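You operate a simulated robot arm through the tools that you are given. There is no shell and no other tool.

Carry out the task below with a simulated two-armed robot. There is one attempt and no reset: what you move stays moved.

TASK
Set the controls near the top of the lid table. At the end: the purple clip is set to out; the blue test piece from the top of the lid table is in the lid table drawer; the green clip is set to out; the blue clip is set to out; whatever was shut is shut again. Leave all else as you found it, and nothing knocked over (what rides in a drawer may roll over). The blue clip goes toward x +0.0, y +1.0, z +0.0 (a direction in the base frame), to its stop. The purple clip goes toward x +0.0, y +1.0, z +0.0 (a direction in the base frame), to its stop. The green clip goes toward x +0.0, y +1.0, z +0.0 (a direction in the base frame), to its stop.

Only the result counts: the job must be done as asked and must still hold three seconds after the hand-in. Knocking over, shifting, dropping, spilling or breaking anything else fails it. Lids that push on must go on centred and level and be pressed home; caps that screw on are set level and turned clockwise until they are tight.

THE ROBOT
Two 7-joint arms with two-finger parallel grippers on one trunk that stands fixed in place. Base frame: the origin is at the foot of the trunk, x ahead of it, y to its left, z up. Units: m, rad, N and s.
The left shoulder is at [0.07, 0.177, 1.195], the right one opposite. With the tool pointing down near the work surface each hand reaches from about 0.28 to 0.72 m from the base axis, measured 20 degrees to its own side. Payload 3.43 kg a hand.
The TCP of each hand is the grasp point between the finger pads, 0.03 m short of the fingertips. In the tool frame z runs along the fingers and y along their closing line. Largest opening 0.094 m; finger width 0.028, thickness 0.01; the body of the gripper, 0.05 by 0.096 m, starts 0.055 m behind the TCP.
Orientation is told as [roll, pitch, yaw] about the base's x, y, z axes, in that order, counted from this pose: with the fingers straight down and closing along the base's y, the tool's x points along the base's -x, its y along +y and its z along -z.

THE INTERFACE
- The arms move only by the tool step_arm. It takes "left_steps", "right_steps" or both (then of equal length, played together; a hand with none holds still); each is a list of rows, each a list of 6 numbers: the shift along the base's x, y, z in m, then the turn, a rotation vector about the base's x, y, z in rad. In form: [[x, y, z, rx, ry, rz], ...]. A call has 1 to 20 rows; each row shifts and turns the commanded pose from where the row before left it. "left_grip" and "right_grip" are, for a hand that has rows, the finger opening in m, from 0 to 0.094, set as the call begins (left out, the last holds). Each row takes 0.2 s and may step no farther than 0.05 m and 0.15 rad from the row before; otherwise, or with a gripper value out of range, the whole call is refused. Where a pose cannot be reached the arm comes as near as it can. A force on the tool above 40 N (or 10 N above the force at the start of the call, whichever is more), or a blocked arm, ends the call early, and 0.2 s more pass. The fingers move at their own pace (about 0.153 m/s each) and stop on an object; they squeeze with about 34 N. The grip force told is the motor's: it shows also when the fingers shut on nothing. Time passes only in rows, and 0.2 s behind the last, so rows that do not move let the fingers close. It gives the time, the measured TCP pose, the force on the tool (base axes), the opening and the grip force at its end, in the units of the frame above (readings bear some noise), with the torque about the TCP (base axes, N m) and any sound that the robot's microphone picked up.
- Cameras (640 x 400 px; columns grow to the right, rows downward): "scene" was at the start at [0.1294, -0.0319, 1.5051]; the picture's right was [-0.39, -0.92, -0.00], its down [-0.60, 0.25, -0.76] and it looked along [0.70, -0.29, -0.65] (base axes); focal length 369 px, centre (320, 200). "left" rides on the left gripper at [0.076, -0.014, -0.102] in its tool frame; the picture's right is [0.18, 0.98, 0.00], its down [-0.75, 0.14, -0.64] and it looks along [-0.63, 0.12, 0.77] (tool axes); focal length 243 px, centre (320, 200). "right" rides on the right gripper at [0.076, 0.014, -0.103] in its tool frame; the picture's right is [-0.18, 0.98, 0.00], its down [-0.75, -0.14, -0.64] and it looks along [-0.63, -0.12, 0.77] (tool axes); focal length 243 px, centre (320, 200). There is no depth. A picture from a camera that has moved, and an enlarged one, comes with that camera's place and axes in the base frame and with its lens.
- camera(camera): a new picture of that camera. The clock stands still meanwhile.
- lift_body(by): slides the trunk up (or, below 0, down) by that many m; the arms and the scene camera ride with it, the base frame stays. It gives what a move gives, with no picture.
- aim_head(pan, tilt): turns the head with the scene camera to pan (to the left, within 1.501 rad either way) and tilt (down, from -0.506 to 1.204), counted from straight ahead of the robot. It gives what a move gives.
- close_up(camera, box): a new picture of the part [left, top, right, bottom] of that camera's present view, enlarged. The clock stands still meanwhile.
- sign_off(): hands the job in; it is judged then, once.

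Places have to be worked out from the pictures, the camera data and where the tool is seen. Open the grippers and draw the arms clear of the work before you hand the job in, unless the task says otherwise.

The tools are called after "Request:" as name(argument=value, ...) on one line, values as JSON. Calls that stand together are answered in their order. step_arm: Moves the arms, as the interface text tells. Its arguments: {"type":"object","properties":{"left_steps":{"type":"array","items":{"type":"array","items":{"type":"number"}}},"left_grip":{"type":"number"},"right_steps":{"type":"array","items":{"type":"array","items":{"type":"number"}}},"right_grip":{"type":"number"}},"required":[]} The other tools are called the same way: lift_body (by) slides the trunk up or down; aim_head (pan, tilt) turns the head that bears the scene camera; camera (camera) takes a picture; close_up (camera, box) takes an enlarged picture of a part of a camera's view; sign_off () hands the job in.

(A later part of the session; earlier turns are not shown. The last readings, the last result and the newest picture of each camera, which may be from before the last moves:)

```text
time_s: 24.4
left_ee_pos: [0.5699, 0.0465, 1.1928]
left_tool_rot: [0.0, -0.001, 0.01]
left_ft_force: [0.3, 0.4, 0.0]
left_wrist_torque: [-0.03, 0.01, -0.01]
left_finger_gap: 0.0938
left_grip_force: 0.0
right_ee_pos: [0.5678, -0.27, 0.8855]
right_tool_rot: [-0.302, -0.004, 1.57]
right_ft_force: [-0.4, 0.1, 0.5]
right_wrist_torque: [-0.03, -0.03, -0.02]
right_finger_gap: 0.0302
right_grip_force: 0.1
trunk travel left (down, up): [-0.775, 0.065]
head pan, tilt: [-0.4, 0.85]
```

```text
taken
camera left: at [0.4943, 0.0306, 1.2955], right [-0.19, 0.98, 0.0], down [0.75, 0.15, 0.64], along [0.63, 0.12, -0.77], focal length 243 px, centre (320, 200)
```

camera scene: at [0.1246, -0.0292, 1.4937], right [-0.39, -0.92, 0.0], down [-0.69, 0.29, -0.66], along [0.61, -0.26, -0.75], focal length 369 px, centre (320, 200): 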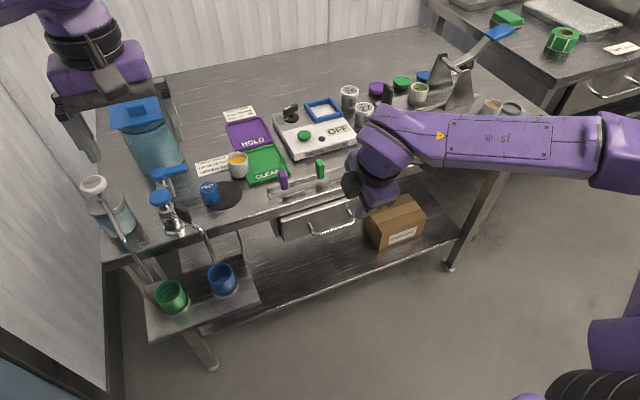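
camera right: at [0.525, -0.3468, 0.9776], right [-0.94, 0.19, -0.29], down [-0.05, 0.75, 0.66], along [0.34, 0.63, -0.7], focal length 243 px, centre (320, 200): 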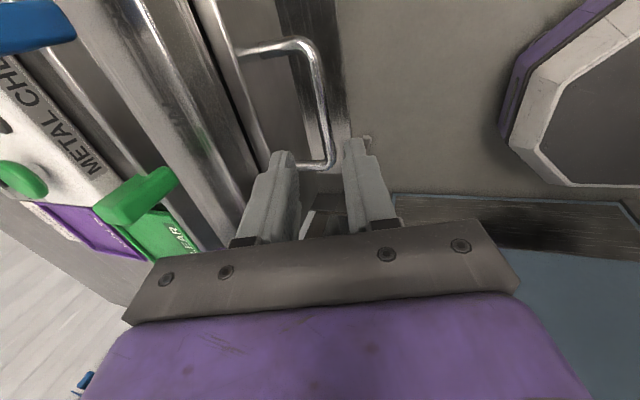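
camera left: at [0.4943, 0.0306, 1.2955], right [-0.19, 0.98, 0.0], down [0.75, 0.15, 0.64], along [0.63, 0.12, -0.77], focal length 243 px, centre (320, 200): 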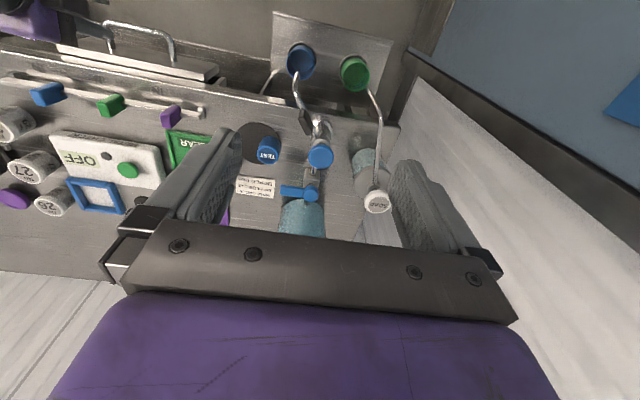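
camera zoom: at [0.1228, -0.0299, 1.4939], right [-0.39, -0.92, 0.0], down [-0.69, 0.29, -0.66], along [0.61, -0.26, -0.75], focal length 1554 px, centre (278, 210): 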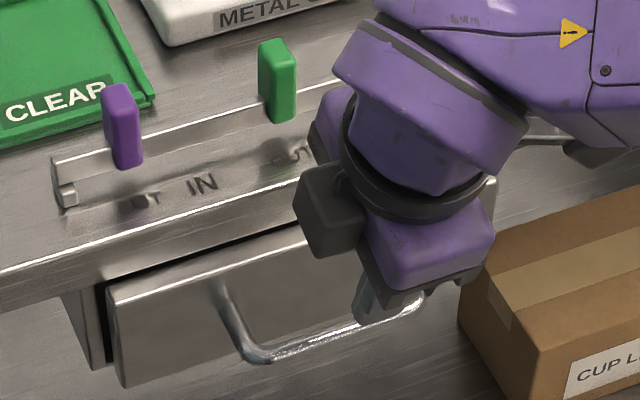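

The bar projects exactly on the finger axis, about 11 cm ahead along the tool. I advance along the tool direction to straddle the bar.

Request:
step_arm(right_steps=[[0.0077, 0, -0.025, 0, 0, 0], [0.0077, 0, -0.025, 0, 0, 0], [0.0077, 0, -0.025, 0, 0, 0], [0.0077, 0, -0.025, 0, 0, 0], [0, 0, 0, 0, 0, 0]], right_grip=0.03)

Request:
camera(camera="right")

Request:
close_up(camera="scene", box=[260, 150, 400, 245])

```text
time_s: 25.6
left_ee_pos: [0.5677, 0.0458, 1.1925]
left_tool_rot: [0.0, 0.0, 0.011]
left_ft_force: [0.5, -0.2, 0.4]
left_wrist_torque: [0.0, 0.0, 0.04]
left_finger_gap: 0.094
left_grip_force: 0.0
right_ee_pos: [0.5952, -0.2713, 0.7855]
right_tool_rot: [-0.3, -0.003, 1.568]
right_ft_force: [-0.4, 0.6, -0.2]
right_wrist_torque: [0.01, -0.02, -0.04]
right_finger_gap: 0.0298
right_grip_force: 0.0
trunk travel left (down, up): [-0.775, 0.065]
head pan, tilt: [-0.4, 0.85]
```

```text
taken
camera right: at [0.5534, -0.3478, 0.878], right [-0.94, 0.19, -0.29], down [-0.05, 0.75, 0.66], along [0.34, 0.63, -0.7], focal length 243 px, centre (320, 200)
```

right: 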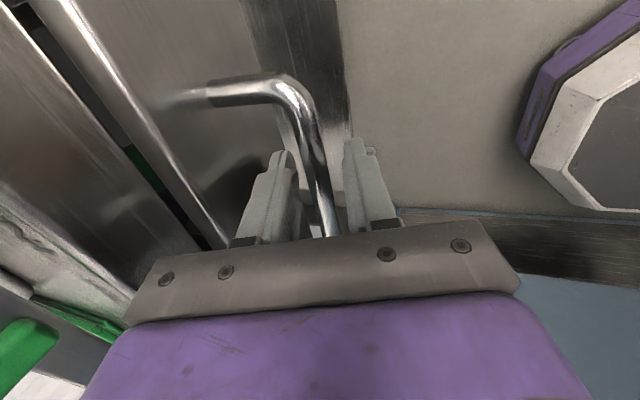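

```text
4.21 times, centred on (330, 198) of scene
camera zoom: at [0.1229, -0.0299, 1.4939], right [-0.39, -0.92, 0.0], down [-0.69, 0.29, -0.66], along [0.61, -0.26, -0.75], focal length 1554 px, centre (278, 210)
```

zoom: 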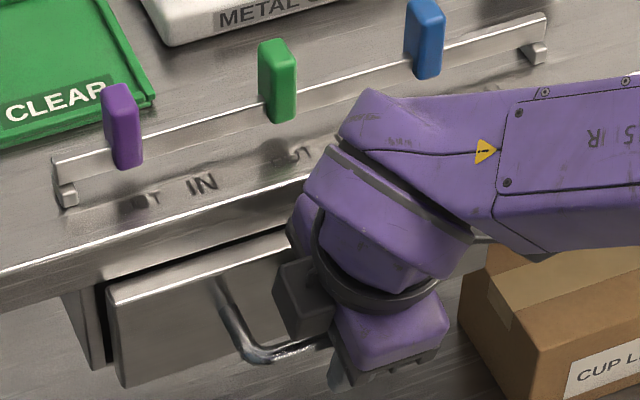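

The bar lies between the fingers with no contact. I close the gripper on it.

Request:
step_arm(right_steps=[[0, 0, 0, 0, 0, 0], [0, 0, 0, 0, 0, 0], [0, 0, 0, 0, 0, 0]], right_grip=0.0)

```text
time_s: 26.4
left_ee_pos: [0.5694, 0.0472, 1.1926]
left_tool_rot: [0.0, 0.0, 0.012]
left_ft_force: [0.0, -0.2, -0.3]
left_wrist_torque: [-0.01, 0.0, -0.01]
left_finger_gap: 0.094
left_grip_force: 0.1
right_ee_pos: [0.5962, -0.2706, 0.7859]
right_tool_rot: [-0.3, -0.003, 1.569]
right_ft_force: [-2.9, 0.5, -0.4]
right_wrist_torque: [0.06, -0.01, 0.25]
right_finger_gap: 0.0161
right_grip_force: 44.9
trunk travel left (down, up): [-0.775, 0.065]
head pan, tilt: [-0.4, 0.85]
```

Gripped (gap 0.016 m, firm). I pull the drawer gently toward −x.

Request:
step_arm(right_steps=[[-0.01, 0, 0, 0, 0, 0], [-0.015, 0, 0, 0, 0, 0], [-0.015, 0, 0, 0, 0, 0], [-0.02, 0, 0, 0, 0, 0]])

Request:
camera(camera="scene")

```text
time_s: 27.4
left_ee_pos: [0.5706, 0.0458, 1.193]
left_tool_rot: [0.0, 0.001, 0.011]
left_ft_force: [-0.6, 0.0, 0.3]
left_wrist_torque: [0.01, -0.02, 0.0]
left_finger_gap: 0.0939
left_grip_force: 0.1
right_ee_pos: [0.5375, -0.2709, 0.7859]
right_tool_rot: [-0.296, -0.003, 1.568]
right_ft_force: [-0.9, 3.8, -11.6]
right_wrist_torque: [-0.66, 0.01, -0.2]
right_finger_gap: 0.0163
right_grip_force: 44.3
trunk travel left (down, up): [-0.775, 0.065]
head pan, tilt: [-0.4, 0.85]
```

```text
taken
camera scene: at [0.1245, -0.03, 1.4935], right [-0.39, -0.92, 0.0], down [-0.69, 0.29, -0.66], along [0.61, -0.26, -0.75], focal length 369 px, centre (320, 200)
```

scene: 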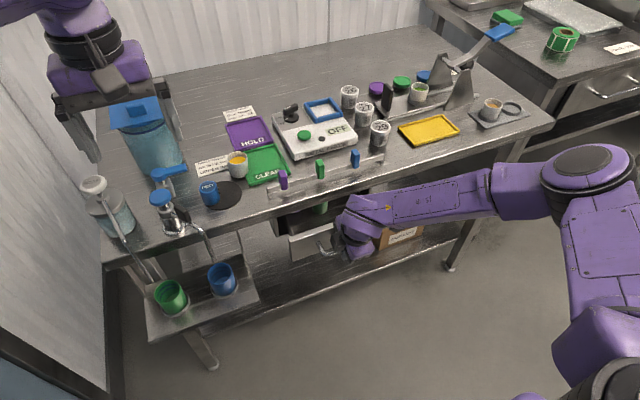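

The drawer is opening, and a green piece rides inside. I keep pulling.

Request:
step_arm(right_steps=[[-0.02, 0, 0, 0, 0, 0], [-0.02, 0, 0, 0, 0, 0], [-0.02, 0, 0, 0, 0, 0], [-0.02, 0, 0, 0, 0, 0], [-0.01, 0, 0, 0, 0, 0]])

Request:
camera(camera="scene")

Request:
close_up(camera="scene", box=[220, 160, 400, 280])

```text
time_s: 28.6
left_ee_pos: [0.5727, 0.0453, 1.1898]
left_tool_rot: [0.001, 0.001, 0.012]
left_ft_force: [0.7, 0.0, 0.4]
left_wrist_torque: [0.01, 0.04, 0.0]
left_finger_gap: 0.094
left_grip_force: 0.0
right_ee_pos: [0.4461, -0.2712, 0.7859]
right_tool_rot: [-0.296, -0.003, 1.567]
right_ft_force: [0.0, 4.0, -28.9]
right_wrist_torque: [-0.16, -0.01, 0.25]
right_finger_gap: 0.0161
right_grip_force: 45.2
trunk travel left (down, up): [-0.775, 0.065]
head pan, tilt: [-0.4, 0.85]
```

```text
taken
camera scene: at [0.1275, -0.0312, 1.4932], right [-0.39, -0.92, 0.0], down [-0.69, 0.29, -0.66], along [0.61, -0.26, -0.75], focal length 369 px, centre (320, 200)
```

scene: 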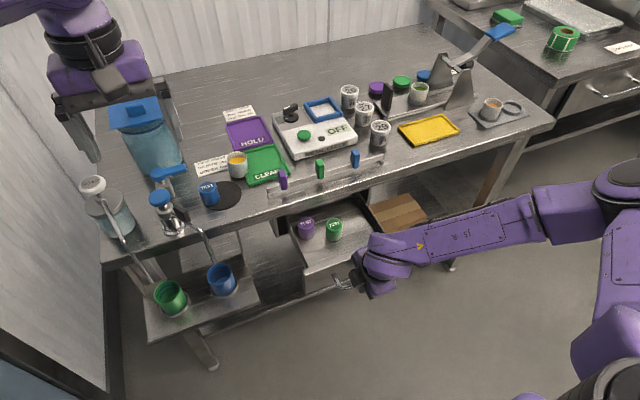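

```text
3.33 times, centred on (310, 220) of scene
camera zoom: at [0.1275, -0.0312, 1.4932], right [-0.39, -0.92, 0.0], down [-0.69, 0.29, -0.66], along [0.61, -0.26, -0.75], focal length 1230 px, centre (353, 133)
```

zoom: 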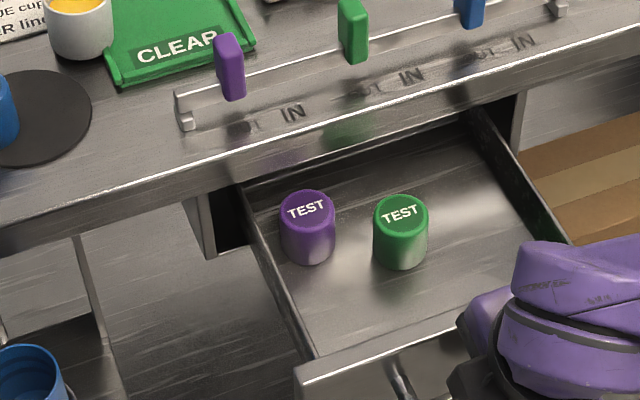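

The drawer is open about 15 cm with purple and green TEST pieces standing in it; there is free floor in front of them (x≈0.54, y≈−0.25). I release the handle and back the right hand out along the tool axis.

Request:
step_arm(right_steps=[[0, 0, 0, 0, 0, 0], [0, 0, 0, 0, 0, 0]], right_grip=0.034)

Request:
camera(camera="right")

```text
time_s: 29.1
left_ee_pos: [0.5711, 0.0471, 1.1925]
left_tool_rot: [-0.001, 0.0, 0.011]
left_ft_force: [0.4, -0.3, -0.9]
left_wrist_torque: [0.0, 0.0, 0.0]
left_finger_gap: 0.094
left_grip_force: 0.0
right_ee_pos: [0.4476, -0.2714, 0.7883]
right_tool_rot: [-0.301, -0.003, 1.567]
right_ft_force: [-0.9, 0.1, -0.4]
right_wrist_torque: [0.0, 0.0, -0.01]
right_finger_gap: 0.034
right_grip_force: 0.1
trunk travel left (down, up): [-0.775, 0.065]
head pan, tilt: [-0.4, 0.85]
```

```text
taken
camera right: at [0.4045, -0.3471, 0.8806], right [-0.94, 0.19, -0.29], down [-0.05, 0.75, 0.66], along [0.34, 0.63, -0.7], focal length 243 px, centre (320, 200)
```

right: 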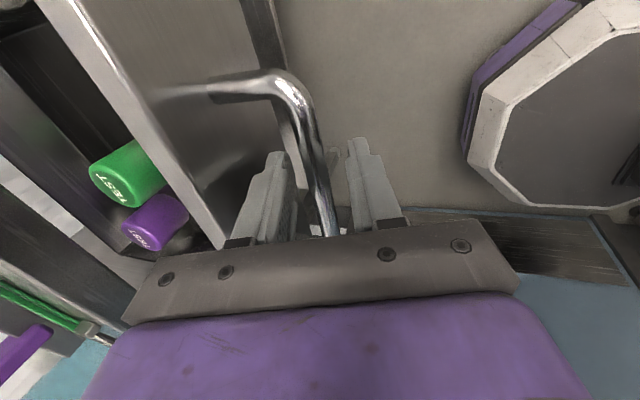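

Released cleanly with the bar between open fingers. I retreat along the tool axis and then park the right hand up and to the right.

Request:
step_arm(right_steps=[[-0.0077, 0, 0.025, 0, 0, 0], [-0.0077, 0, 0.025, 0, 0, 0], [-0.0077, 0, 0.025, 0, 0, 0], [-0.0077, 0, 0.025, 0, 0, 0], [0, -0.02, 0.04, 0, 0, 0], [0, -0.03, 0.03, 0, 0, 0], [0, -0.04, 0.02, 0, 0, 0], [0, -0.04, 0.02, 0, 0, 0], [0, -0.04, 0.0, 0, 0, 0], [0, 0, 0, 0, 0, 0]])

Request:
camera(camera="scene")

Request:
close_up(camera="scene", box=[220, 180, 420, 305])

```text
time_s: 31.4
left_ee_pos: [0.5706, 0.0459, 1.1929]
left_tool_rot: [-0.002, 0.001, 0.012]
left_ft_force: [0.6, -0.7, -1.1]
left_wrist_torque: [-0.03, 0.02, 0.02]
left_finger_gap: 0.0944
left_grip_force: 0.1
right_ee_pos: [0.4182, -0.4398, 0.9981]
right_tool_rot: [-0.3, -0.002, 1.569]
right_ft_force: [0.1, 0.2, 0.1]
right_wrist_torque: [0.0, 0.0, -0.02]
right_finger_gap: 0.034
right_grip_force: 0.1
trunk travel left (down, up): [-0.775, 0.065]
head pan, tilt: [-0.4, 0.85]
```

```text
taken
camera scene: at [0.1238, -0.0293, 1.4938], right [-0.39, -0.92, 0.0], down [-0.69, 0.29, -0.66], along [0.61, -0.26, -0.75], focal length 369 px, centre (320, 200)
```

scene: 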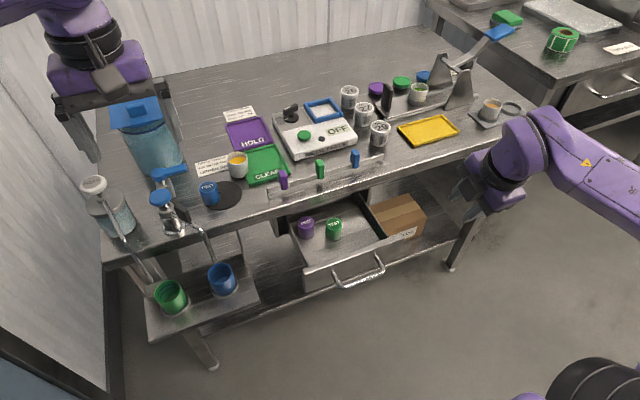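

```text
3.20 times, centred on (320, 242) of scene
camera zoom: at [0.1238, -0.0293, 1.4938], right [-0.39, -0.92, 0.0], down [-0.69, 0.29, -0.66], along [0.61, -0.26, -0.75], focal length 1181 px, centre (320, 64)
```

zoom: 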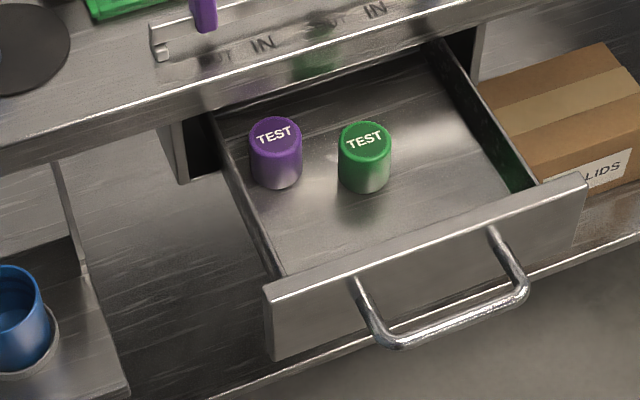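

The drawer is open and the right arm is parked. Now the left hand goes above the blue TEST piece with a slight forward tilt and 0.07 m opening, staying high to check the surroundings.

Request:
step_arm(left_steps=[[0.022, -0.014, -0.025, 0, -0.06, -0.006], [0.022, -0.014, -0.025, 0, -0.06, -0.006], [0.022, -0.014, -0.025, 0, -0.06, 0], [0.022, -0.014, -0.025, 0, -0.06, 0], [0.022, -0.01, -0.025, 0, -0.06, 0], [0, 0, 0, 0, 0, 0]], left_grip=0.07)

Request:
camera(camera="left")

Request:
camera(camera="scene")

```text
time_s: 32.8
left_ee_pos: [0.6782, -0.0201, 1.0661]
left_tool_rot: [0.001, -0.301, -0.001]
left_ft_force: [0.7, 0.3, 0.5]
left_wrist_torque: [-0.01, 0.01, -0.03]
left_finger_gap: 0.0702
left_grip_force: 0.1
right_ee_pos: [0.4163, -0.439, 0.9972]
right_tool_rot: [-0.3, -0.002, 1.57]
right_ft_force: [-0.6, -0.3, 0.3]
right_wrist_torque: [-0.03, -0.04, 0.0]
right_finger_gap: 0.0338
right_grip_force: 0.1
trunk travel left (down, up): [-0.775, 0.065]
head pan, tilt: [-0.4, 0.85]
```

```text
taken
camera left: at [0.576, -0.0343, 1.1427], right [-0.17, 0.98, -0.06], down [0.53, 0.14, 0.84], along [0.83, 0.12, -0.54], focal length 243 px, centre (320, 200)
```

left: 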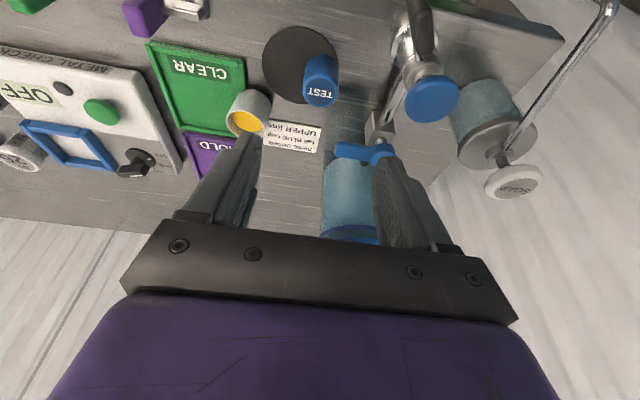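

```text
taken
camera scene: at [0.1225, -0.0296, 1.4939], right [-0.39, -0.92, 0.0], down [-0.69, 0.29, -0.66], along [0.61, -0.26, -0.75], focal length 369 px, centre (320, 200)
```

scene: 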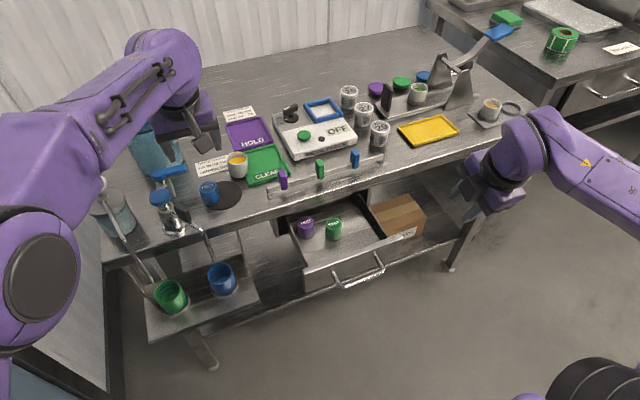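

Both arms are fine; faucet knob at about (0.685, 0.071, 0.956) and the drink cup at about (0.777, −0.096) bound the space around TEST. I zoom in on the TEST piece to refine its position.

Request:
close_up(camera="left", box=[240, 10, 400, 110])

Request:
close_up(camera="scene", box=[140, 120, 300, 240])

```text
4.00 times, centred on (320, 60) of left
camera zoom: at [0.576, -0.0343, 1.1427], right [-0.17, 0.98, -0.06], down [0.53, 0.14, 0.84], along [0.83, 0.12, -0.54], focal length 970 px, centre (320, 760)
```

zoom: 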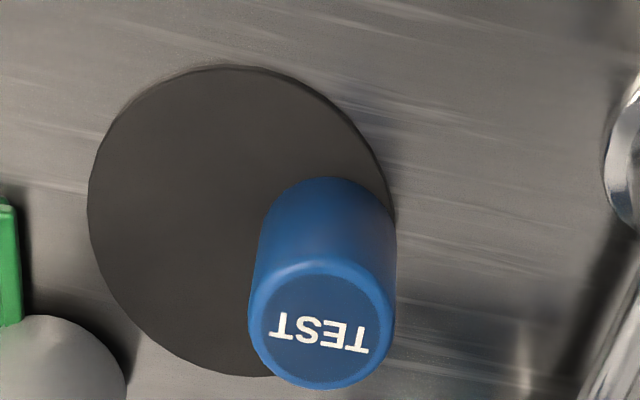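

```text
3.33 times, centred on (220, 180) of scene
camera zoom: at [0.1225, -0.0296, 1.4939], right [-0.39, -0.92, 0.0], down [-0.69, 0.29, -0.66], along [0.61, -0.26, -0.75], focal length 1230 px, centre (653, 267)
```

zoom: 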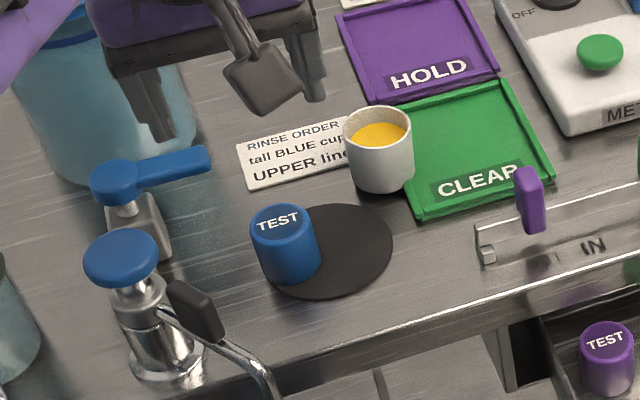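

TEST piece centre is about (0.732, −0.0195), diameter ≈0.039, top ≈0.905, table ≈0.86. The remaining path lies exactly along the tool axis; I advance most of the way with a 0.062 opening and check.

Request:
step_arm(left_steps=[[0.0085, 0, -0.0275, 0, 0, 0], [0.0085, 0, -0.0275, 0, 0, 0], [0.0085, 0, -0.0275, 0, 0, 0], [0.0085, 0, -0.0275, 0, 0, 0], [0, 0, 0, 0, 0, 0]], left_grip=0.062)

Request:
camera(camera="left")

Request:
close_up(camera="scene", box=[120, 100, 300, 240])

```text
time_s: 34.0
left_ee_pos: [0.6958, -0.0066, 0.9571]
left_tool_rot: [-0.001, -0.304, -0.003]
left_ft_force: [0.3, -0.4, 1.2]
left_wrist_torque: [-0.01, -0.01, 0.0]
left_finger_gap: 0.0619
left_grip_force: 0.1
left hand out of reach, approached as far as the arm can: row 3, 4
right_ee_pos: [0.4167, -0.4398, 0.9977]
right_tool_rot: [-0.298, -0.003, 1.568]
right_ft_force: [0.1, 0.2, 0.2]
right_wrist_torque: [0.02, -0.01, 0.0]
right_finger_gap: 0.0342
right_grip_force: 0.0
trunk travel left (down, up): [-0.775, 0.065]
head pan, tilt: [-0.4, 0.85]
```

```text
taken
camera left: at [0.5942, -0.0208, 1.033], right [-0.17, 0.98, -0.05], down [0.53, 0.14, 0.84], along [0.83, 0.12, -0.54], focal length 243 px, centre (320, 200)
```

left: 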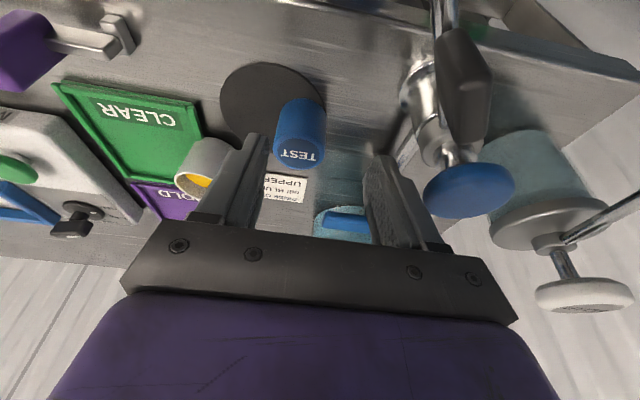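

```text
2.86 times, centred on (210, 170) of scene
camera zoom: at [0.1228, -0.03, 1.4939], right [-0.39, -0.92, 0.0], down [-0.69, 0.29, -0.66], along [0.61, -0.26, -0.75], focal length 1054 px, centre (634, 286)
```

zoom: 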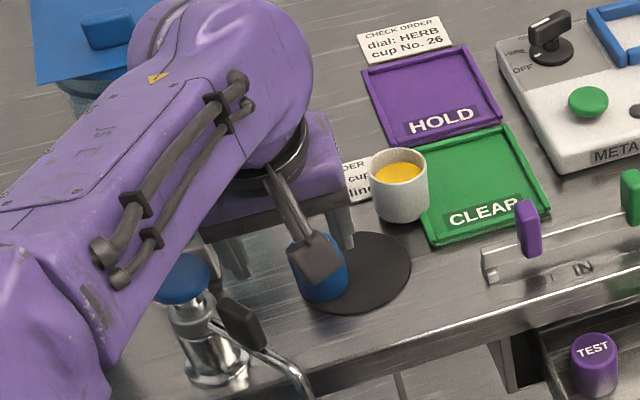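

The left arm ran out of reach here and would also crowd the faucet. The right arm approaching diagonally from the −y side suits this better, so I first retract the left hand back to its start place.

Request:
step_arm(left_steps=[[-0.0085, 0, 0.0275, 0, 0, 0], [-0.0085, 0, 0.0275, 0, 0, 0], [-0.0085, 0, 0.0275, 0, 0, 0], [-0.0085, 0, 0.0275, 0, 0, 0], [-0.022, 0.01, 0.025, 0, 0.06, 0], [-0.022, 0.014, 0.025, 0, 0.06, 0], [-0.022, 0.014, 0.025, 0, 0.06, 0], [-0.022, 0.014, 0.025, 0, 0.06, 0], [-0.022, 0.014, 0.025, 0, 0.06, 0], [0, 0, 0, 0, 0, 0]])

Request:
camera(camera="scene")

```text
time_s: 36.1
left_ee_pos: [0.5488, 0.0621, 1.1929]
left_tool_rot: [0.0, 0.001, 0.0]
left_ft_force: [0.7, -0.5, 0.1]
left_wrist_torque: [-0.01, 0.02, 0.02]
left_finger_gap: 0.062
left_grip_force: 0.1
right_ee_pos: [0.4174, -0.4402, 0.9955]
right_tool_rot: [-0.3, -0.004, 1.568]
right_ft_force: [-0.2, 0.4, -0.4]
right_wrist_torque: [-0.01, 0.0, -0.01]
right_finger_gap: 0.0338
right_grip_force: 0.1
trunk travel left (down, up): [-0.775, 0.065]
head pan, tilt: [-0.4, 0.85]
```

```text
taken
camera scene: at [0.1244, -0.0304, 1.4937], right [-0.39, -0.92, 0.0], down [-0.69, 0.29, -0.66], along [0.61, -0.26, -0.75], focal length 369 px, centre (320, 200)
```

scene: 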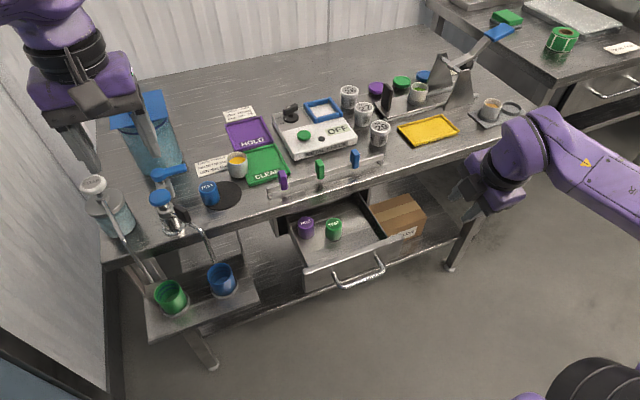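

Left hand is clear. I move it further aside to leave room for the right arm, then lower the trunk 8 cm to improve reach.

Request:
step_arm(left_steps=[[-0.026, 0.034, 0, 0, 0, 0], [-0.026, 0.034, 0, 0, 0, 0], [-0.026, 0.034, 0, 0, 0, 0], [-0.026, 0.034, 0, 0, 0, 0], [-0.026, 0.034, 0, 0, 0, 0], [0, 0, 0, 0, 0, 0]])

Request:
lift_body(by=-0.08)

Request:
camera(camera="scene")

```text
time_s: 37.5
left_ee_pos: [0.4226, 0.2211, 1.1942]
left_tool_rot: [0.01, 0.0, -0.002]
left_ft_force: [0.3, -1.8, 0.5]
left_wrist_torque: [0.04, -0.05, -0.04]
left_finger_gap: 0.062
left_grip_force: 0.1
right_ee_pos: [0.417, -0.447, 0.9928]
right_tool_rot: [-0.3, -0.011, 1.57]
right_ft_force: [0.4, -0.6, 0.0]
right_wrist_torque: [0.05, -0.01, -0.03]
right_finger_gap: 0.0341
right_grip_force: 0.1
trunk travel left (down, up): [-0.775, 0.065]
head pan, tilt: [-0.4, 0.85]
```

```text
time_s: 38.7
left_ee_pos: [0.4221, 0.221, 1.1154]
left_tool_rot: [0.006, 0.002, -0.002]
left_ft_force: [0.9, -0.7, -0.1]
left_wrist_torque: [0.02, 0.0, -0.03]
left_finger_gap: 0.0621
left_grip_force: 0.1
right_ee_pos: [0.4173, -0.4484, 0.913]
right_tool_rot: [-0.301, -0.012, 1.567]
right_ft_force: [0.0, 0.0, 0.7]
right_wrist_torque: [0.0, 0.02, -0.03]
right_finger_gap: 0.0341
right_grip_force: 0.0
trunk travel left (down, up): [-0.695, 0.145]
head pan, tilt: [-0.4, 0.85]
```

```text
taken
camera scene: at [0.1234, -0.0537, 1.4132], right [-0.39, -0.92, -0.02], down [-0.69, 0.3, -0.65], along [0.61, -0.24, -0.76], focal length 369 px, centre (320, 200)
```

scene: 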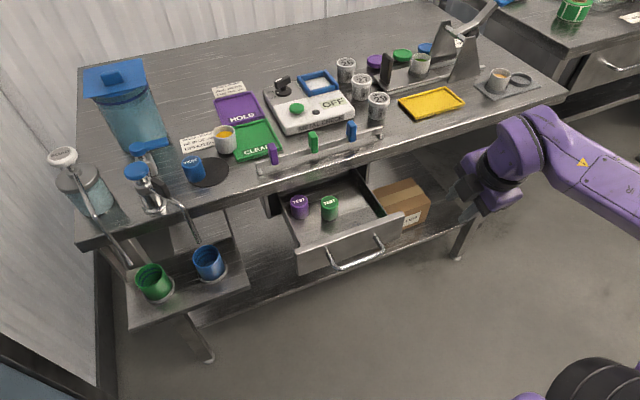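

Now I reorient the right hand: level it, turn yaw to 0.6 rad, and tilt it 0.7 rad toward the TEST piece, over free space above the drawer, with 0.062 opening.

Request:
step_arm(right_steps=[[0, 0, 0.04, 0, 0.15, 0], [0, 0, 0.04, 0, 0.15, 0], [0.0147, 0.0283, 0.008, 0, 0, -0.1386], [0.0147, 0.0283, 0.008, 0, 0, -0.1386], [0.0147, 0.0283, 0.008, 0, 0, -0.1386], [0.0147, 0.0283, 0.008, 0, 0, -0.1386], [0.0147, 0.0283, 0.008, 0, 0, -0.1386], [0.0147, 0.0283, 0.008, 0, 0, -0.1386], [0.0147, 0.0283, 0.008, 0, 0, -0.1386], [0, 0, 0, 0.079, -0.1156, 0], [0, 0, 0, 0.079, -0.1156, 0], [0, 0, 0, 0.079, -0.1156, 0], [0, 0, 0, 0.079, -0.1156, 0], [0, 0, 0, 0.079, -0.1156, 0], [0, 0, 0, 0, 0, 0]], right_grip=0.062)

Request:
camera(camera="right")

Request:
camera(camera="scene")

```text
time_s: 41.9
left_ee_pos: [0.4236, 0.2202, 1.1163]
left_tool_rot: [0.011, -0.001, -0.003]
left_ft_force: [0.2, -1.4, 0.4]
left_wrist_torque: [-0.02, 0.01, -0.01]
left_finger_gap: 0.062
left_grip_force: 0.1
right_ee_pos: [0.5192, -0.2504, 1.051]
right_tool_rot: [0.011, -0.71, 0.59]
right_ft_force: [0.3, 0.3, -0.8]
right_wrist_torque: [0.0, -0.05, 0.01]
right_finger_gap: 0.0619
right_grip_force: 0.2
trunk travel left (down, up): [-0.695, 0.145]
head pan, tilt: [-0.4, 0.85]
```

```text
taken
camera right: at [0.4101, -0.3102, 1.0783], right [-0.44, 0.89, 0.13], down [0.21, -0.04, 0.98], along [0.87, 0.45, -0.17], focal length 243 px, centre (320, 200)
```

right: 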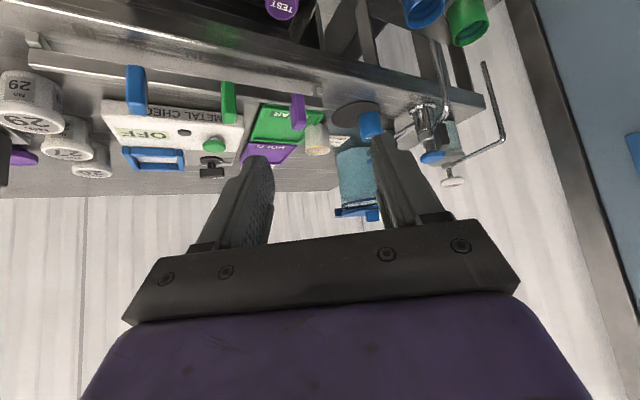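

```text
taken
camera scene: at [0.1232, -0.0529, 1.4144], right [-0.39, -0.92, -0.02], down [-0.69, 0.3, -0.66], along [0.61, -0.24, -0.76], focal length 369 px, centre (320, 200)
```

scene: 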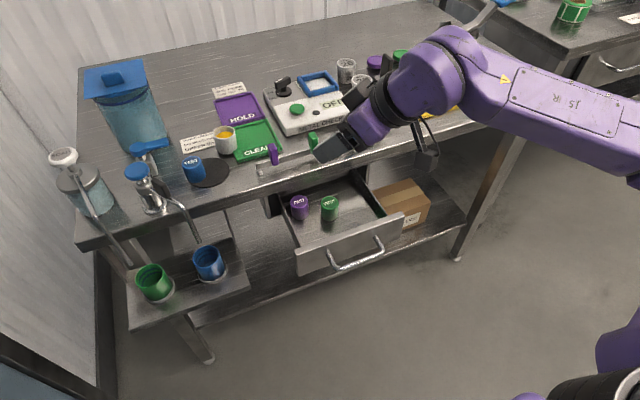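

Orientation is as planned (pitch −0.71, yaw 0.59). I move to the pre-grasp point about 12 cm back along the tool axis from the TEST piece.

Request:
step_arm(right_steps=[[0.0232, 0.03, -0.008, 0, 0, 0], [0.0232, 0.03, -0.008, 0, 0, 0], [0.0232, 0.03, -0.008, 0, 0, 0], [0.0232, 0.03, -0.008, 0, 0, 0], [0.0232, 0.03, -0.01, 0, 0, 0], [0.0232, 0.03, -0.01, 0, 0, 0], [0, 0, 0, 0, 0, 0]])

Request:
camera(camera="right")

Request:
camera(camera="scene")

```text
time_s: 43.5
left_ee_pos: [0.422, 0.2191, 1.1155]
left_tool_rot: [0.009, -0.001, -0.001]
left_ft_force: [0.2, -0.3, 0.6]
left_wrist_torque: [0.02, 0.01, 0.01]
left_finger_gap: 0.0621
left_grip_force: 0.0
right_ee_pos: [0.6579, -0.0708, 1.0024]
right_tool_rot: [0.012, -0.708, 0.59]
right_ft_force: [-0.1, -0.3, 0.5]
right_wrist_torque: [-0.01, 0.02, 0.02]
right_finger_gap: 0.062
right_grip_force: 0.0
trunk travel left (down, up): [-0.695, 0.145]
head pan, tilt: [-0.4, 0.85]
```

```text
taken
camera right: at [0.5493, -0.1295, 1.0302], right [-0.44, 0.89, 0.13], down [0.21, -0.04, 0.98], along [0.87, 0.45, -0.17], focal length 243 px, centre (320, 200)
```

right: 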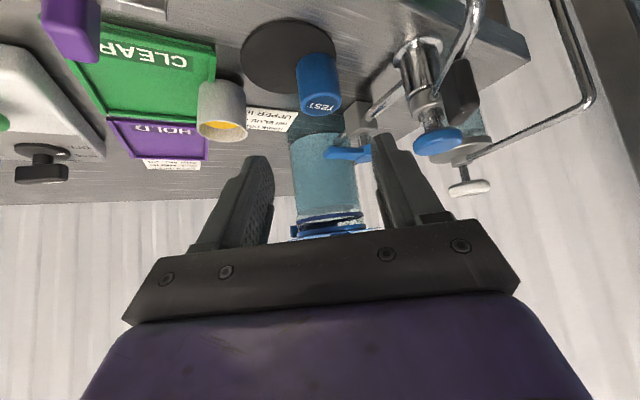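

```text
taken
camera scene: at [0.1221, -0.0506, 1.4136], right [-0.39, -0.92, -0.01], down [-0.69, 0.3, -0.66], along [0.61, -0.25, -0.75], focal length 369 px, centre (320, 200)
```

scene: 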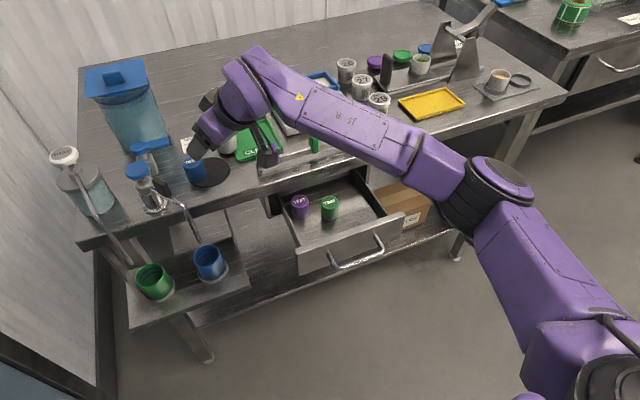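

TEST is well placed ahead of the open fingers. I zoom in to refine the alignment before advancing.

Request:
close_up(camera="right", box=[240, 20, 400, 120])

Request:
close_up(camera="scene", box=[120, 110, 280, 230])

```text
4.00 times, centred on (320, 70) of right
camera zoom: at [0.5493, -0.1295, 1.0302], right [-0.44, 0.89, 0.13], down [0.21, -0.04, 0.98], along [0.87, 0.45, -0.17], focal length 970 px, centre (320, 720)
```

zoom: 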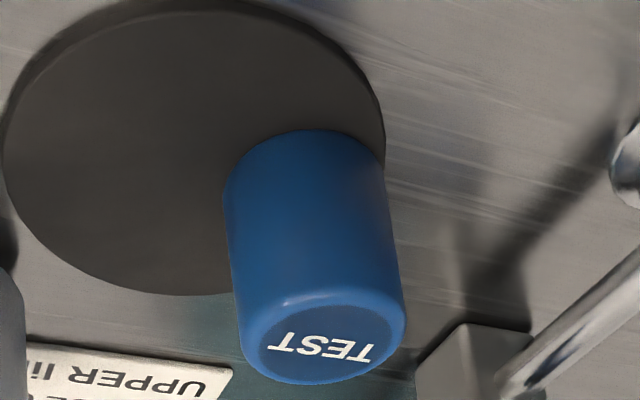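

```text
3.33 times, centred on (200, 170) of scene
camera zoom: at [0.1221, -0.0506, 1.4136], right [-0.39, -0.92, -0.01], down [-0.69, 0.3, -0.66], along [0.61, -0.25, -0.75], focal length 1230 px, centre (720, 300)
```

zoom: 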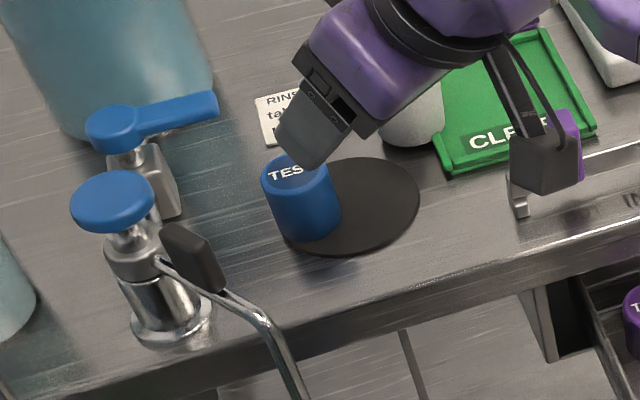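

TEST is centred on the finger plane within 1 mm. I advance to the grasp: (+0.062, +0.0415, −0.1025).

Request:
step_arm(right_steps=[[0.0124, 0.0083, -0.0205, 0, 0, 0], [0.0124, 0.0083, -0.0205, 0, 0, 0], [0.0124, 0.0083, -0.0205, 0, 0, 0], [0.0124, 0.0083, -0.0205, 0, 0, 0], [0, 0, 0, 0, 0, 0]])

Request:
camera(camera="right")

Request:
close_up(camera="scene", box=[120, 110, 280, 230])

```text
time_s: 44.7
left_ee_pos: [0.4217, 0.2199, 1.1171]
left_tool_rot: [0.01, 0.0, -0.001]
left_ft_force: [0.5, 0.4, -0.5]
left_wrist_torque: [-0.01, -0.02, 0.01]
left_finger_gap: 0.0621
left_grip_force: 0.0
right_ee_pos: [0.7071, -0.0373, 0.9211]
right_tool_rot: [0.015, -0.707, 0.59]
right_ft_force: [0.8, 0.7, 0.6]
right_wrist_torque: [0.0, 0.01, 0.01]
right_finger_gap: 0.0616
right_grip_force: 0.1
trunk travel left (down, up): [-0.695, 0.145]
head pan, tilt: [-0.4, 0.85]
```

```text
taken
camera right: at [0.5971, -0.0974, 0.9484], right [-0.44, 0.89, 0.13], down [0.21, -0.04, 0.98], along [0.87, 0.45, -0.17], focal length 243 px, centre (320, 200)
```

right: 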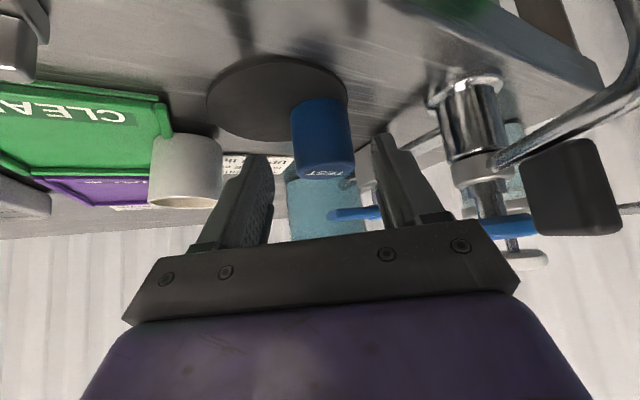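

```text
3.33 times, centred on (200, 170) of scene
camera zoom: at [0.1218, -0.0501, 1.4138], right [-0.39, -0.92, -0.01], down [-0.69, 0.3, -0.66], along [0.61, -0.25, -0.75], focal length 1230 px, centre (720, 300)
```

zoom: 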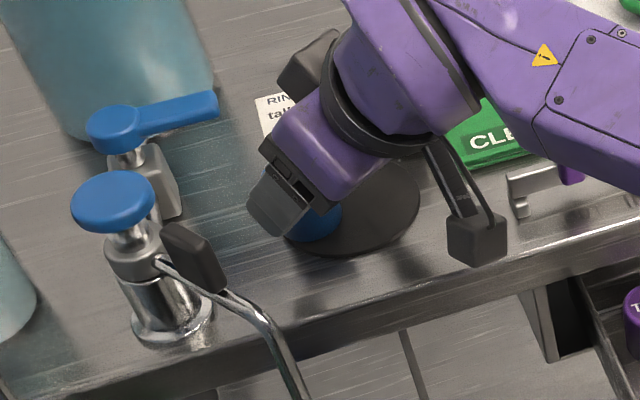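

On track, clear of the cup and faucet. Final small advance to straddle the piece.

Request:
step_arm(right_steps=[[0.0072, 0.0048, -0.0105, 0, 0, 0], [0.0072, 0.0048, -0.0105, 0, 0, 0], [0, 0, 0, 0, 0, 0]])

Request:
camera(camera="right")

Request:
close_up(camera="scene", box=[120, 110, 280, 230])

```text
time_s: 45.5
left_ee_pos: [0.422, 0.2186, 1.1161]
left_tool_rot: [0.013, -0.003, -0.003]
left_ft_force: [0.1, 0.8, 0.3]
left_wrist_torque: [-0.01, -0.01, -0.01]
left_finger_gap: 0.0619
left_grip_force: 0.0
right_ee_pos: [0.7211, -0.0276, 0.9007]
right_tool_rot: [0.015, -0.709, 0.588]
right_ft_force: [0.3, 0.6, 0.5]
right_wrist_torque: [-0.01, -0.01, 0.0]
right_finger_gap: 0.0621
right_grip_force: 0.1
trunk travel left (down, up): [-0.695, 0.145]
head pan, tilt: [-0.4, 0.85]
```

```text
taken
camera right: at [0.6106, -0.087, 0.9278], right [-0.44, 0.89, 0.13], down [0.21, -0.04, 0.98], along [0.87, 0.45, -0.17], focal length 243 px, centre (320, 200)
```

right: 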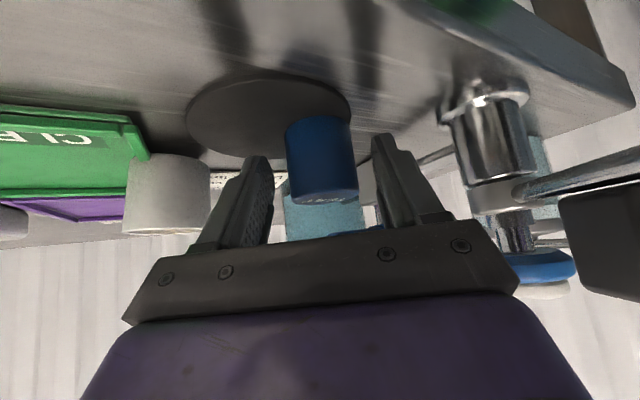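

```text
3.33 times, centred on (200, 170) of scene
camera zoom: at [0.1218, -0.0504, 1.414], right [-0.39, -0.92, -0.01], down [-0.69, 0.3, -0.66], along [0.61, -0.25, -0.75], focal length 1230 px, centre (720, 300)
```

zoom: 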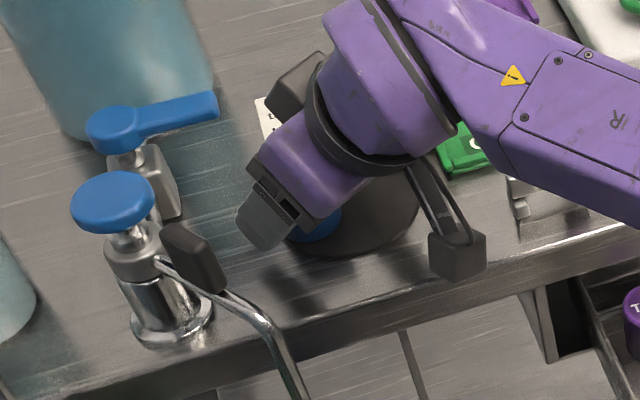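

The piece sits centred between the fingers. I close the gripper.

Request:
step_arm(right_steps=[[0, 0, 0, 0, 0, 0], [0, 0, 0, 0, 0, 0], [0, 0, 0, 0, 0, 0]], right_grip=0.0)

Request:
camera(camera="right")

```text
time_s: 46.3
left_ee_pos: [0.4206, 0.2203, 1.1161]
left_tool_rot: [0.011, -0.001, -0.001]
left_ft_force: [-0.2, 0.7, -0.2]
left_wrist_torque: [-0.05, -0.02, -0.02]
left_finger_gap: 0.0617
left_grip_force: 0.1
right_ee_pos: [0.721, -0.0268, 0.9023]
right_tool_rot: [0.015, -0.712, 0.59]
right_ft_force: [-0.9, 2.7, 12.9]
right_wrist_torque: [0.06, -0.29, 0.12]
right_finger_gap: 0.0382
right_grip_force: 34.5
trunk travel left (down, up): [-0.695, 0.145]
head pan, tilt: [-0.4, 0.85]
```

```text
taken
camera right: at [0.6107, -0.0867, 0.9291], right [-0.44, 0.89, 0.13], down [0.21, -0.04, 0.98], along [0.87, 0.46, -0.17], focal length 243 px, centre (320, 200)
```

right: 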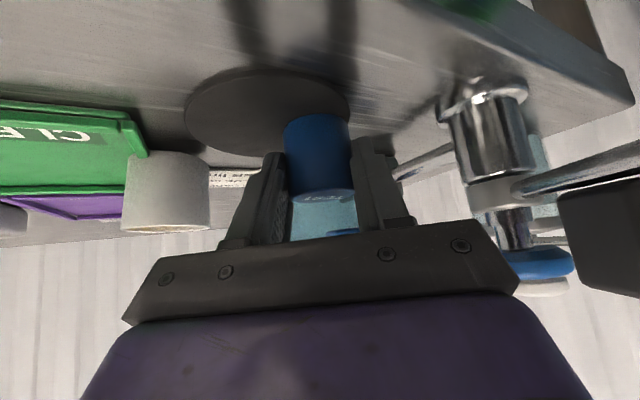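

Gripped at 0.038 m. I lift straight up.

Request:
step_arm(right_steps=[[0, 0, 0.02, 0, 0, 0], [0, 0, 0.03, 0, 0, 0], [-0.005, -0.005, 0.035, 0, 0, 0], [-0.02, -0.02, 0.03, 0, 0, 0], [0, 0, 0, 0, 0, 0]])

Request:
camera(camera="right")

Request:
camera(camera="scene")

```text
time_s: 47.5
left_ee_pos: [0.4213, 0.2189, 1.1156]
left_tool_rot: [0.011, -0.001, -0.002]
left_ft_force: [-1.2, -0.4, -0.2]
left_wrist_torque: [0.04, -0.01, 0.02]
left_finger_gap: 0.062
left_grip_force: 0.1
right_ee_pos: [0.6978, -0.0529, 1.0122]
right_tool_rot: [0.013, -0.708, 0.589]
right_ft_force: [-0.3, -0.6, -0.6]
right_wrist_torque: [-0.04, 0.01, 0.03]
right_finger_gap: 0.0382
right_grip_force: 34.1
trunk travel left (down, up): [-0.695, 0.145]
head pan, tilt: [-0.4, 0.85]
```

```text
taken
camera right: at [0.5885, -0.1129, 1.0404], right [-0.44, 0.89, 0.13], down [0.21, -0.04, 0.98], along [0.87, 0.45, -0.17], focal length 243 px, centre (320, 200)
```

right: 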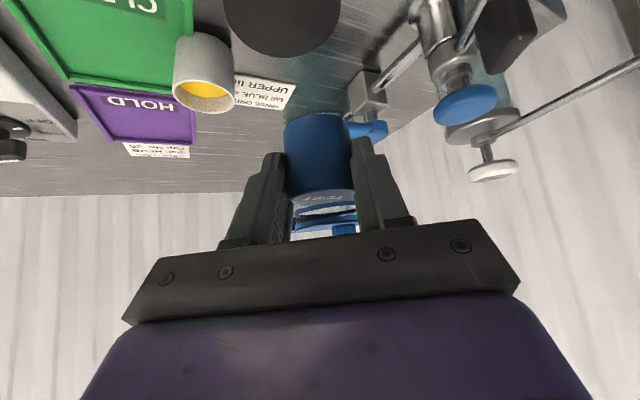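

```text
taken
camera scene: at [0.1223, -0.0516, 1.4135], right [-0.39, -0.92, -0.01], down [-0.69, 0.3, -0.66], along [0.61, -0.25, -0.75], focal length 369 px, centre (320, 200)
```

scene: 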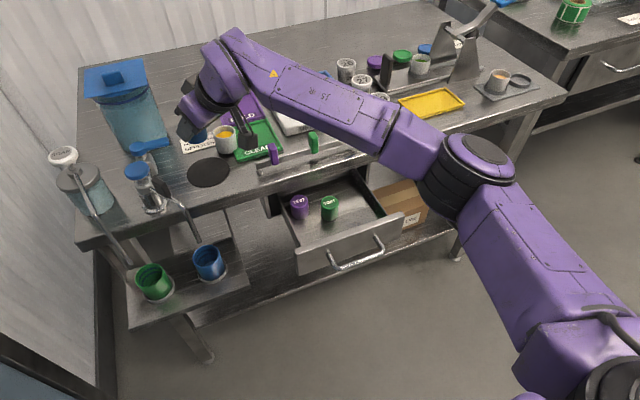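

The piece is held upright. Before carrying it over, I zoom in on the drawer to fix the free spot.

Request:
close_up(camera="scene", box=[240, 160, 420, 280])

```text
3.33 times, centred on (330, 220) of scene
camera zoom: at [0.1223, -0.0516, 1.4135], right [-0.39, -0.92, -0.01], down [-0.69, 0.3, -0.66], along [0.61, -0.25, -0.75], focal length 1230 px, centre (287, 133)
```

zoom: 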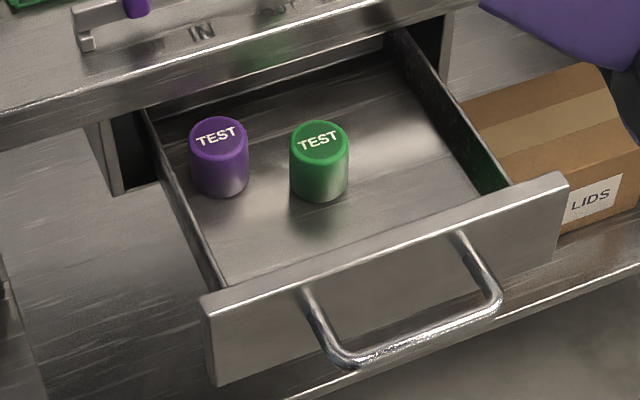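

The free area spans x≈0.515–0.60, y≈−0.173…−0.26, with green at (0.62, −0.28) and purple at (0.648, −0.216). I carry the piece above (0.56, −0.228), reduce the tilt to 0.3 so the hand clears the drawer front, and turn yaw back to 0.

Request:
step_arm(right_steps=[[-0.0276, -0.035, 0.004, 0, 0, 0], [-0.0276, -0.035, 0.004, 0, 0, 0], [-0.0276, -0.035, 0.004, 0, 0, 0], [-0.0276, -0.035, 0.004, 0, 0, 0], [-0.0276, -0.035, 0.004, 0, 0, 0], [0, 0, 0, -0.0756, 0.113, 0], [0, 0, 0, -0.0756, 0.113, 0], [0, 0, 0, -0.0756, 0.113, 0], [0, 0, 0, 0, 0, -0.1475], [0, 0, 0, 0, 0, -0.1475], [0, 0, 0, 0, 0, -0.1475], [0, 0, 0, 0, 0, -0.1475], [0, 0, 0, 0, 0, 0]])

Request:
camera(camera="right")

Request:
camera(camera="scene")

```text
time_s: 50.3
left_ee_pos: [0.4227, 0.2191, 1.1157]
left_tool_rot: [0.008, -0.001, 0.0]
left_ft_force: [-0.9, 0.2, 0.2]
left_wrist_torque: [-0.01, 0.02, 0.02]
left_finger_gap: 0.0619
left_grip_force: 0.1
right_ee_pos: [0.5588, -0.2299, 1.0313]
right_tool_rot: [0.015, -0.291, 0.001]
right_ft_force: [0.6, 0.6, -0.5]
right_wrist_torque: [0.0, -0.02, 0.01]
right_finger_gap: 0.0383
right_grip_force: 34.1
trunk travel left (down, up): [-0.695, 0.145]
head pan, tilt: [-0.4, 0.85]
```

```text
taken
camera right: at [0.4574, -0.2166, 1.1063], right [0.17, 0.98, 0.07], down [0.54, -0.15, 0.83], along [0.83, -0.11, -0.55], focal length 243 px, centre (320, 200)
```

right: 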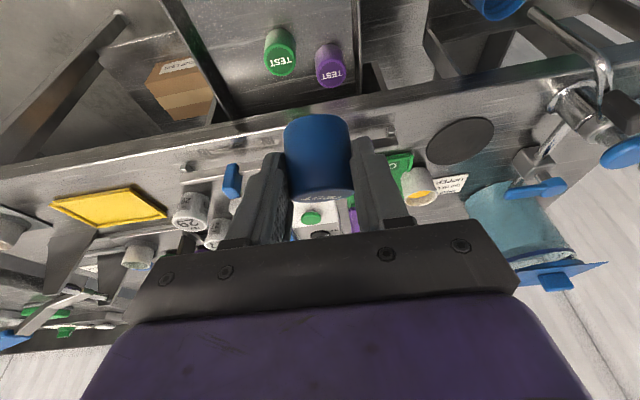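

```text
taken
camera scene: at [0.123, -0.054, 1.4136], right [-0.39, -0.92, -0.01], down [-0.69, 0.3, -0.66], along [0.61, -0.24, -0.76], focal length 369 px, centre (320, 200)
```

scene: 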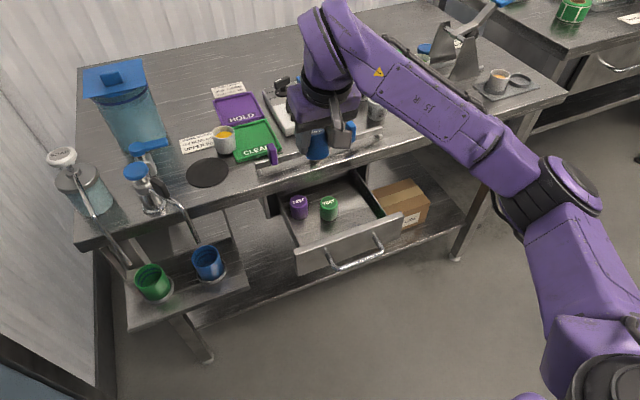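

The piece is above the free spot. I descend to z≈0.87 and check from both cameras.

Request:
step_arm(right_steps=[[0.001, 0.0015, -0.04, 0, 0, 0], [0, 0, -0.04, 0, 0, 0], [0, 0, -0.04, 0, 0, 0], [0, 0, -0.04, 0, 0, 0], [0, 0, 0, 0, 0, 0]])

Request:
camera(camera="right")

Request:
close_up(camera="scene", box=[230, 150, 430, 280])

Request:
camera(camera="left")

```text
time_s: 51.5
left_ee_pos: [0.4228, 0.2201, 1.1157]
left_tool_rot: [0.012, -0.001, -0.001]
left_ft_force: [0.7, -0.1, 0.8]
left_wrist_torque: [0.01, -0.01, 0.03]
left_finger_gap: 0.0621
left_grip_force: 0.0
right_ee_pos: [0.5586, -0.2226, 0.8704]
right_tool_rot: [0.017, -0.294, 0.001]
right_ft_force: [0.5, -0.3, -0.3]
right_wrist_torque: [-0.02, 0.01, 0.02]
right_finger_gap: 0.0386
right_grip_force: 33.6
trunk travel left (down, up): [-0.695, 0.145]
head pan, tilt: [-0.4, 0.85]
```

```text
taken
camera right: at [0.4588, -0.2117, 0.9456], right [0.17, 0.98, 0.07], down [0.54, -0.15, 0.83], along [0.83, -0.1, -0.55], focal length 243 px, centre (320, 200)
```

right: 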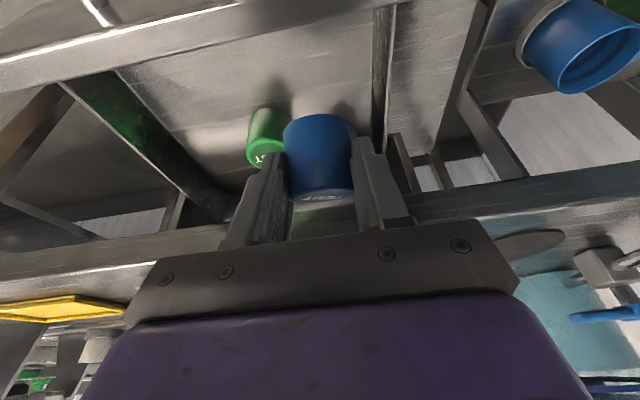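

```text
3.08 times, centred on (330, 215) of scene
camera zoom: at [0.1227, -0.0535, 1.4137], right [-0.39, -0.92, -0.01], down [-0.69, 0.3, -0.66], along [0.61, -0.25, -0.75], focal length 1136 px, centre (289, 154)
```

zoom: 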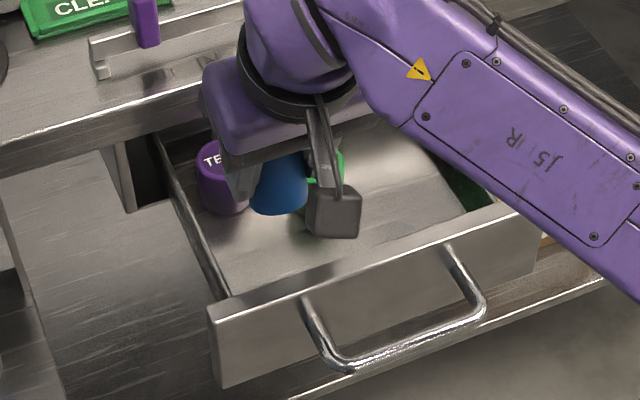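

```text
taken
camera left: at [0.3469, 0.2041, 1.2182], right [-0.18, 0.98, 0.01], down [0.75, 0.13, 0.64], along [0.63, 0.12, -0.76], focal length 243 px, centre (320, 200)
```

left: 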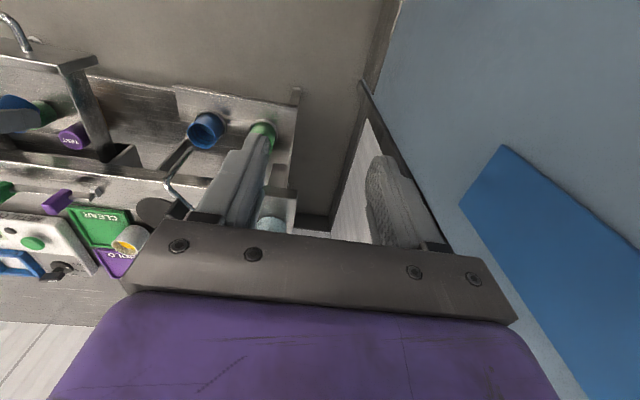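

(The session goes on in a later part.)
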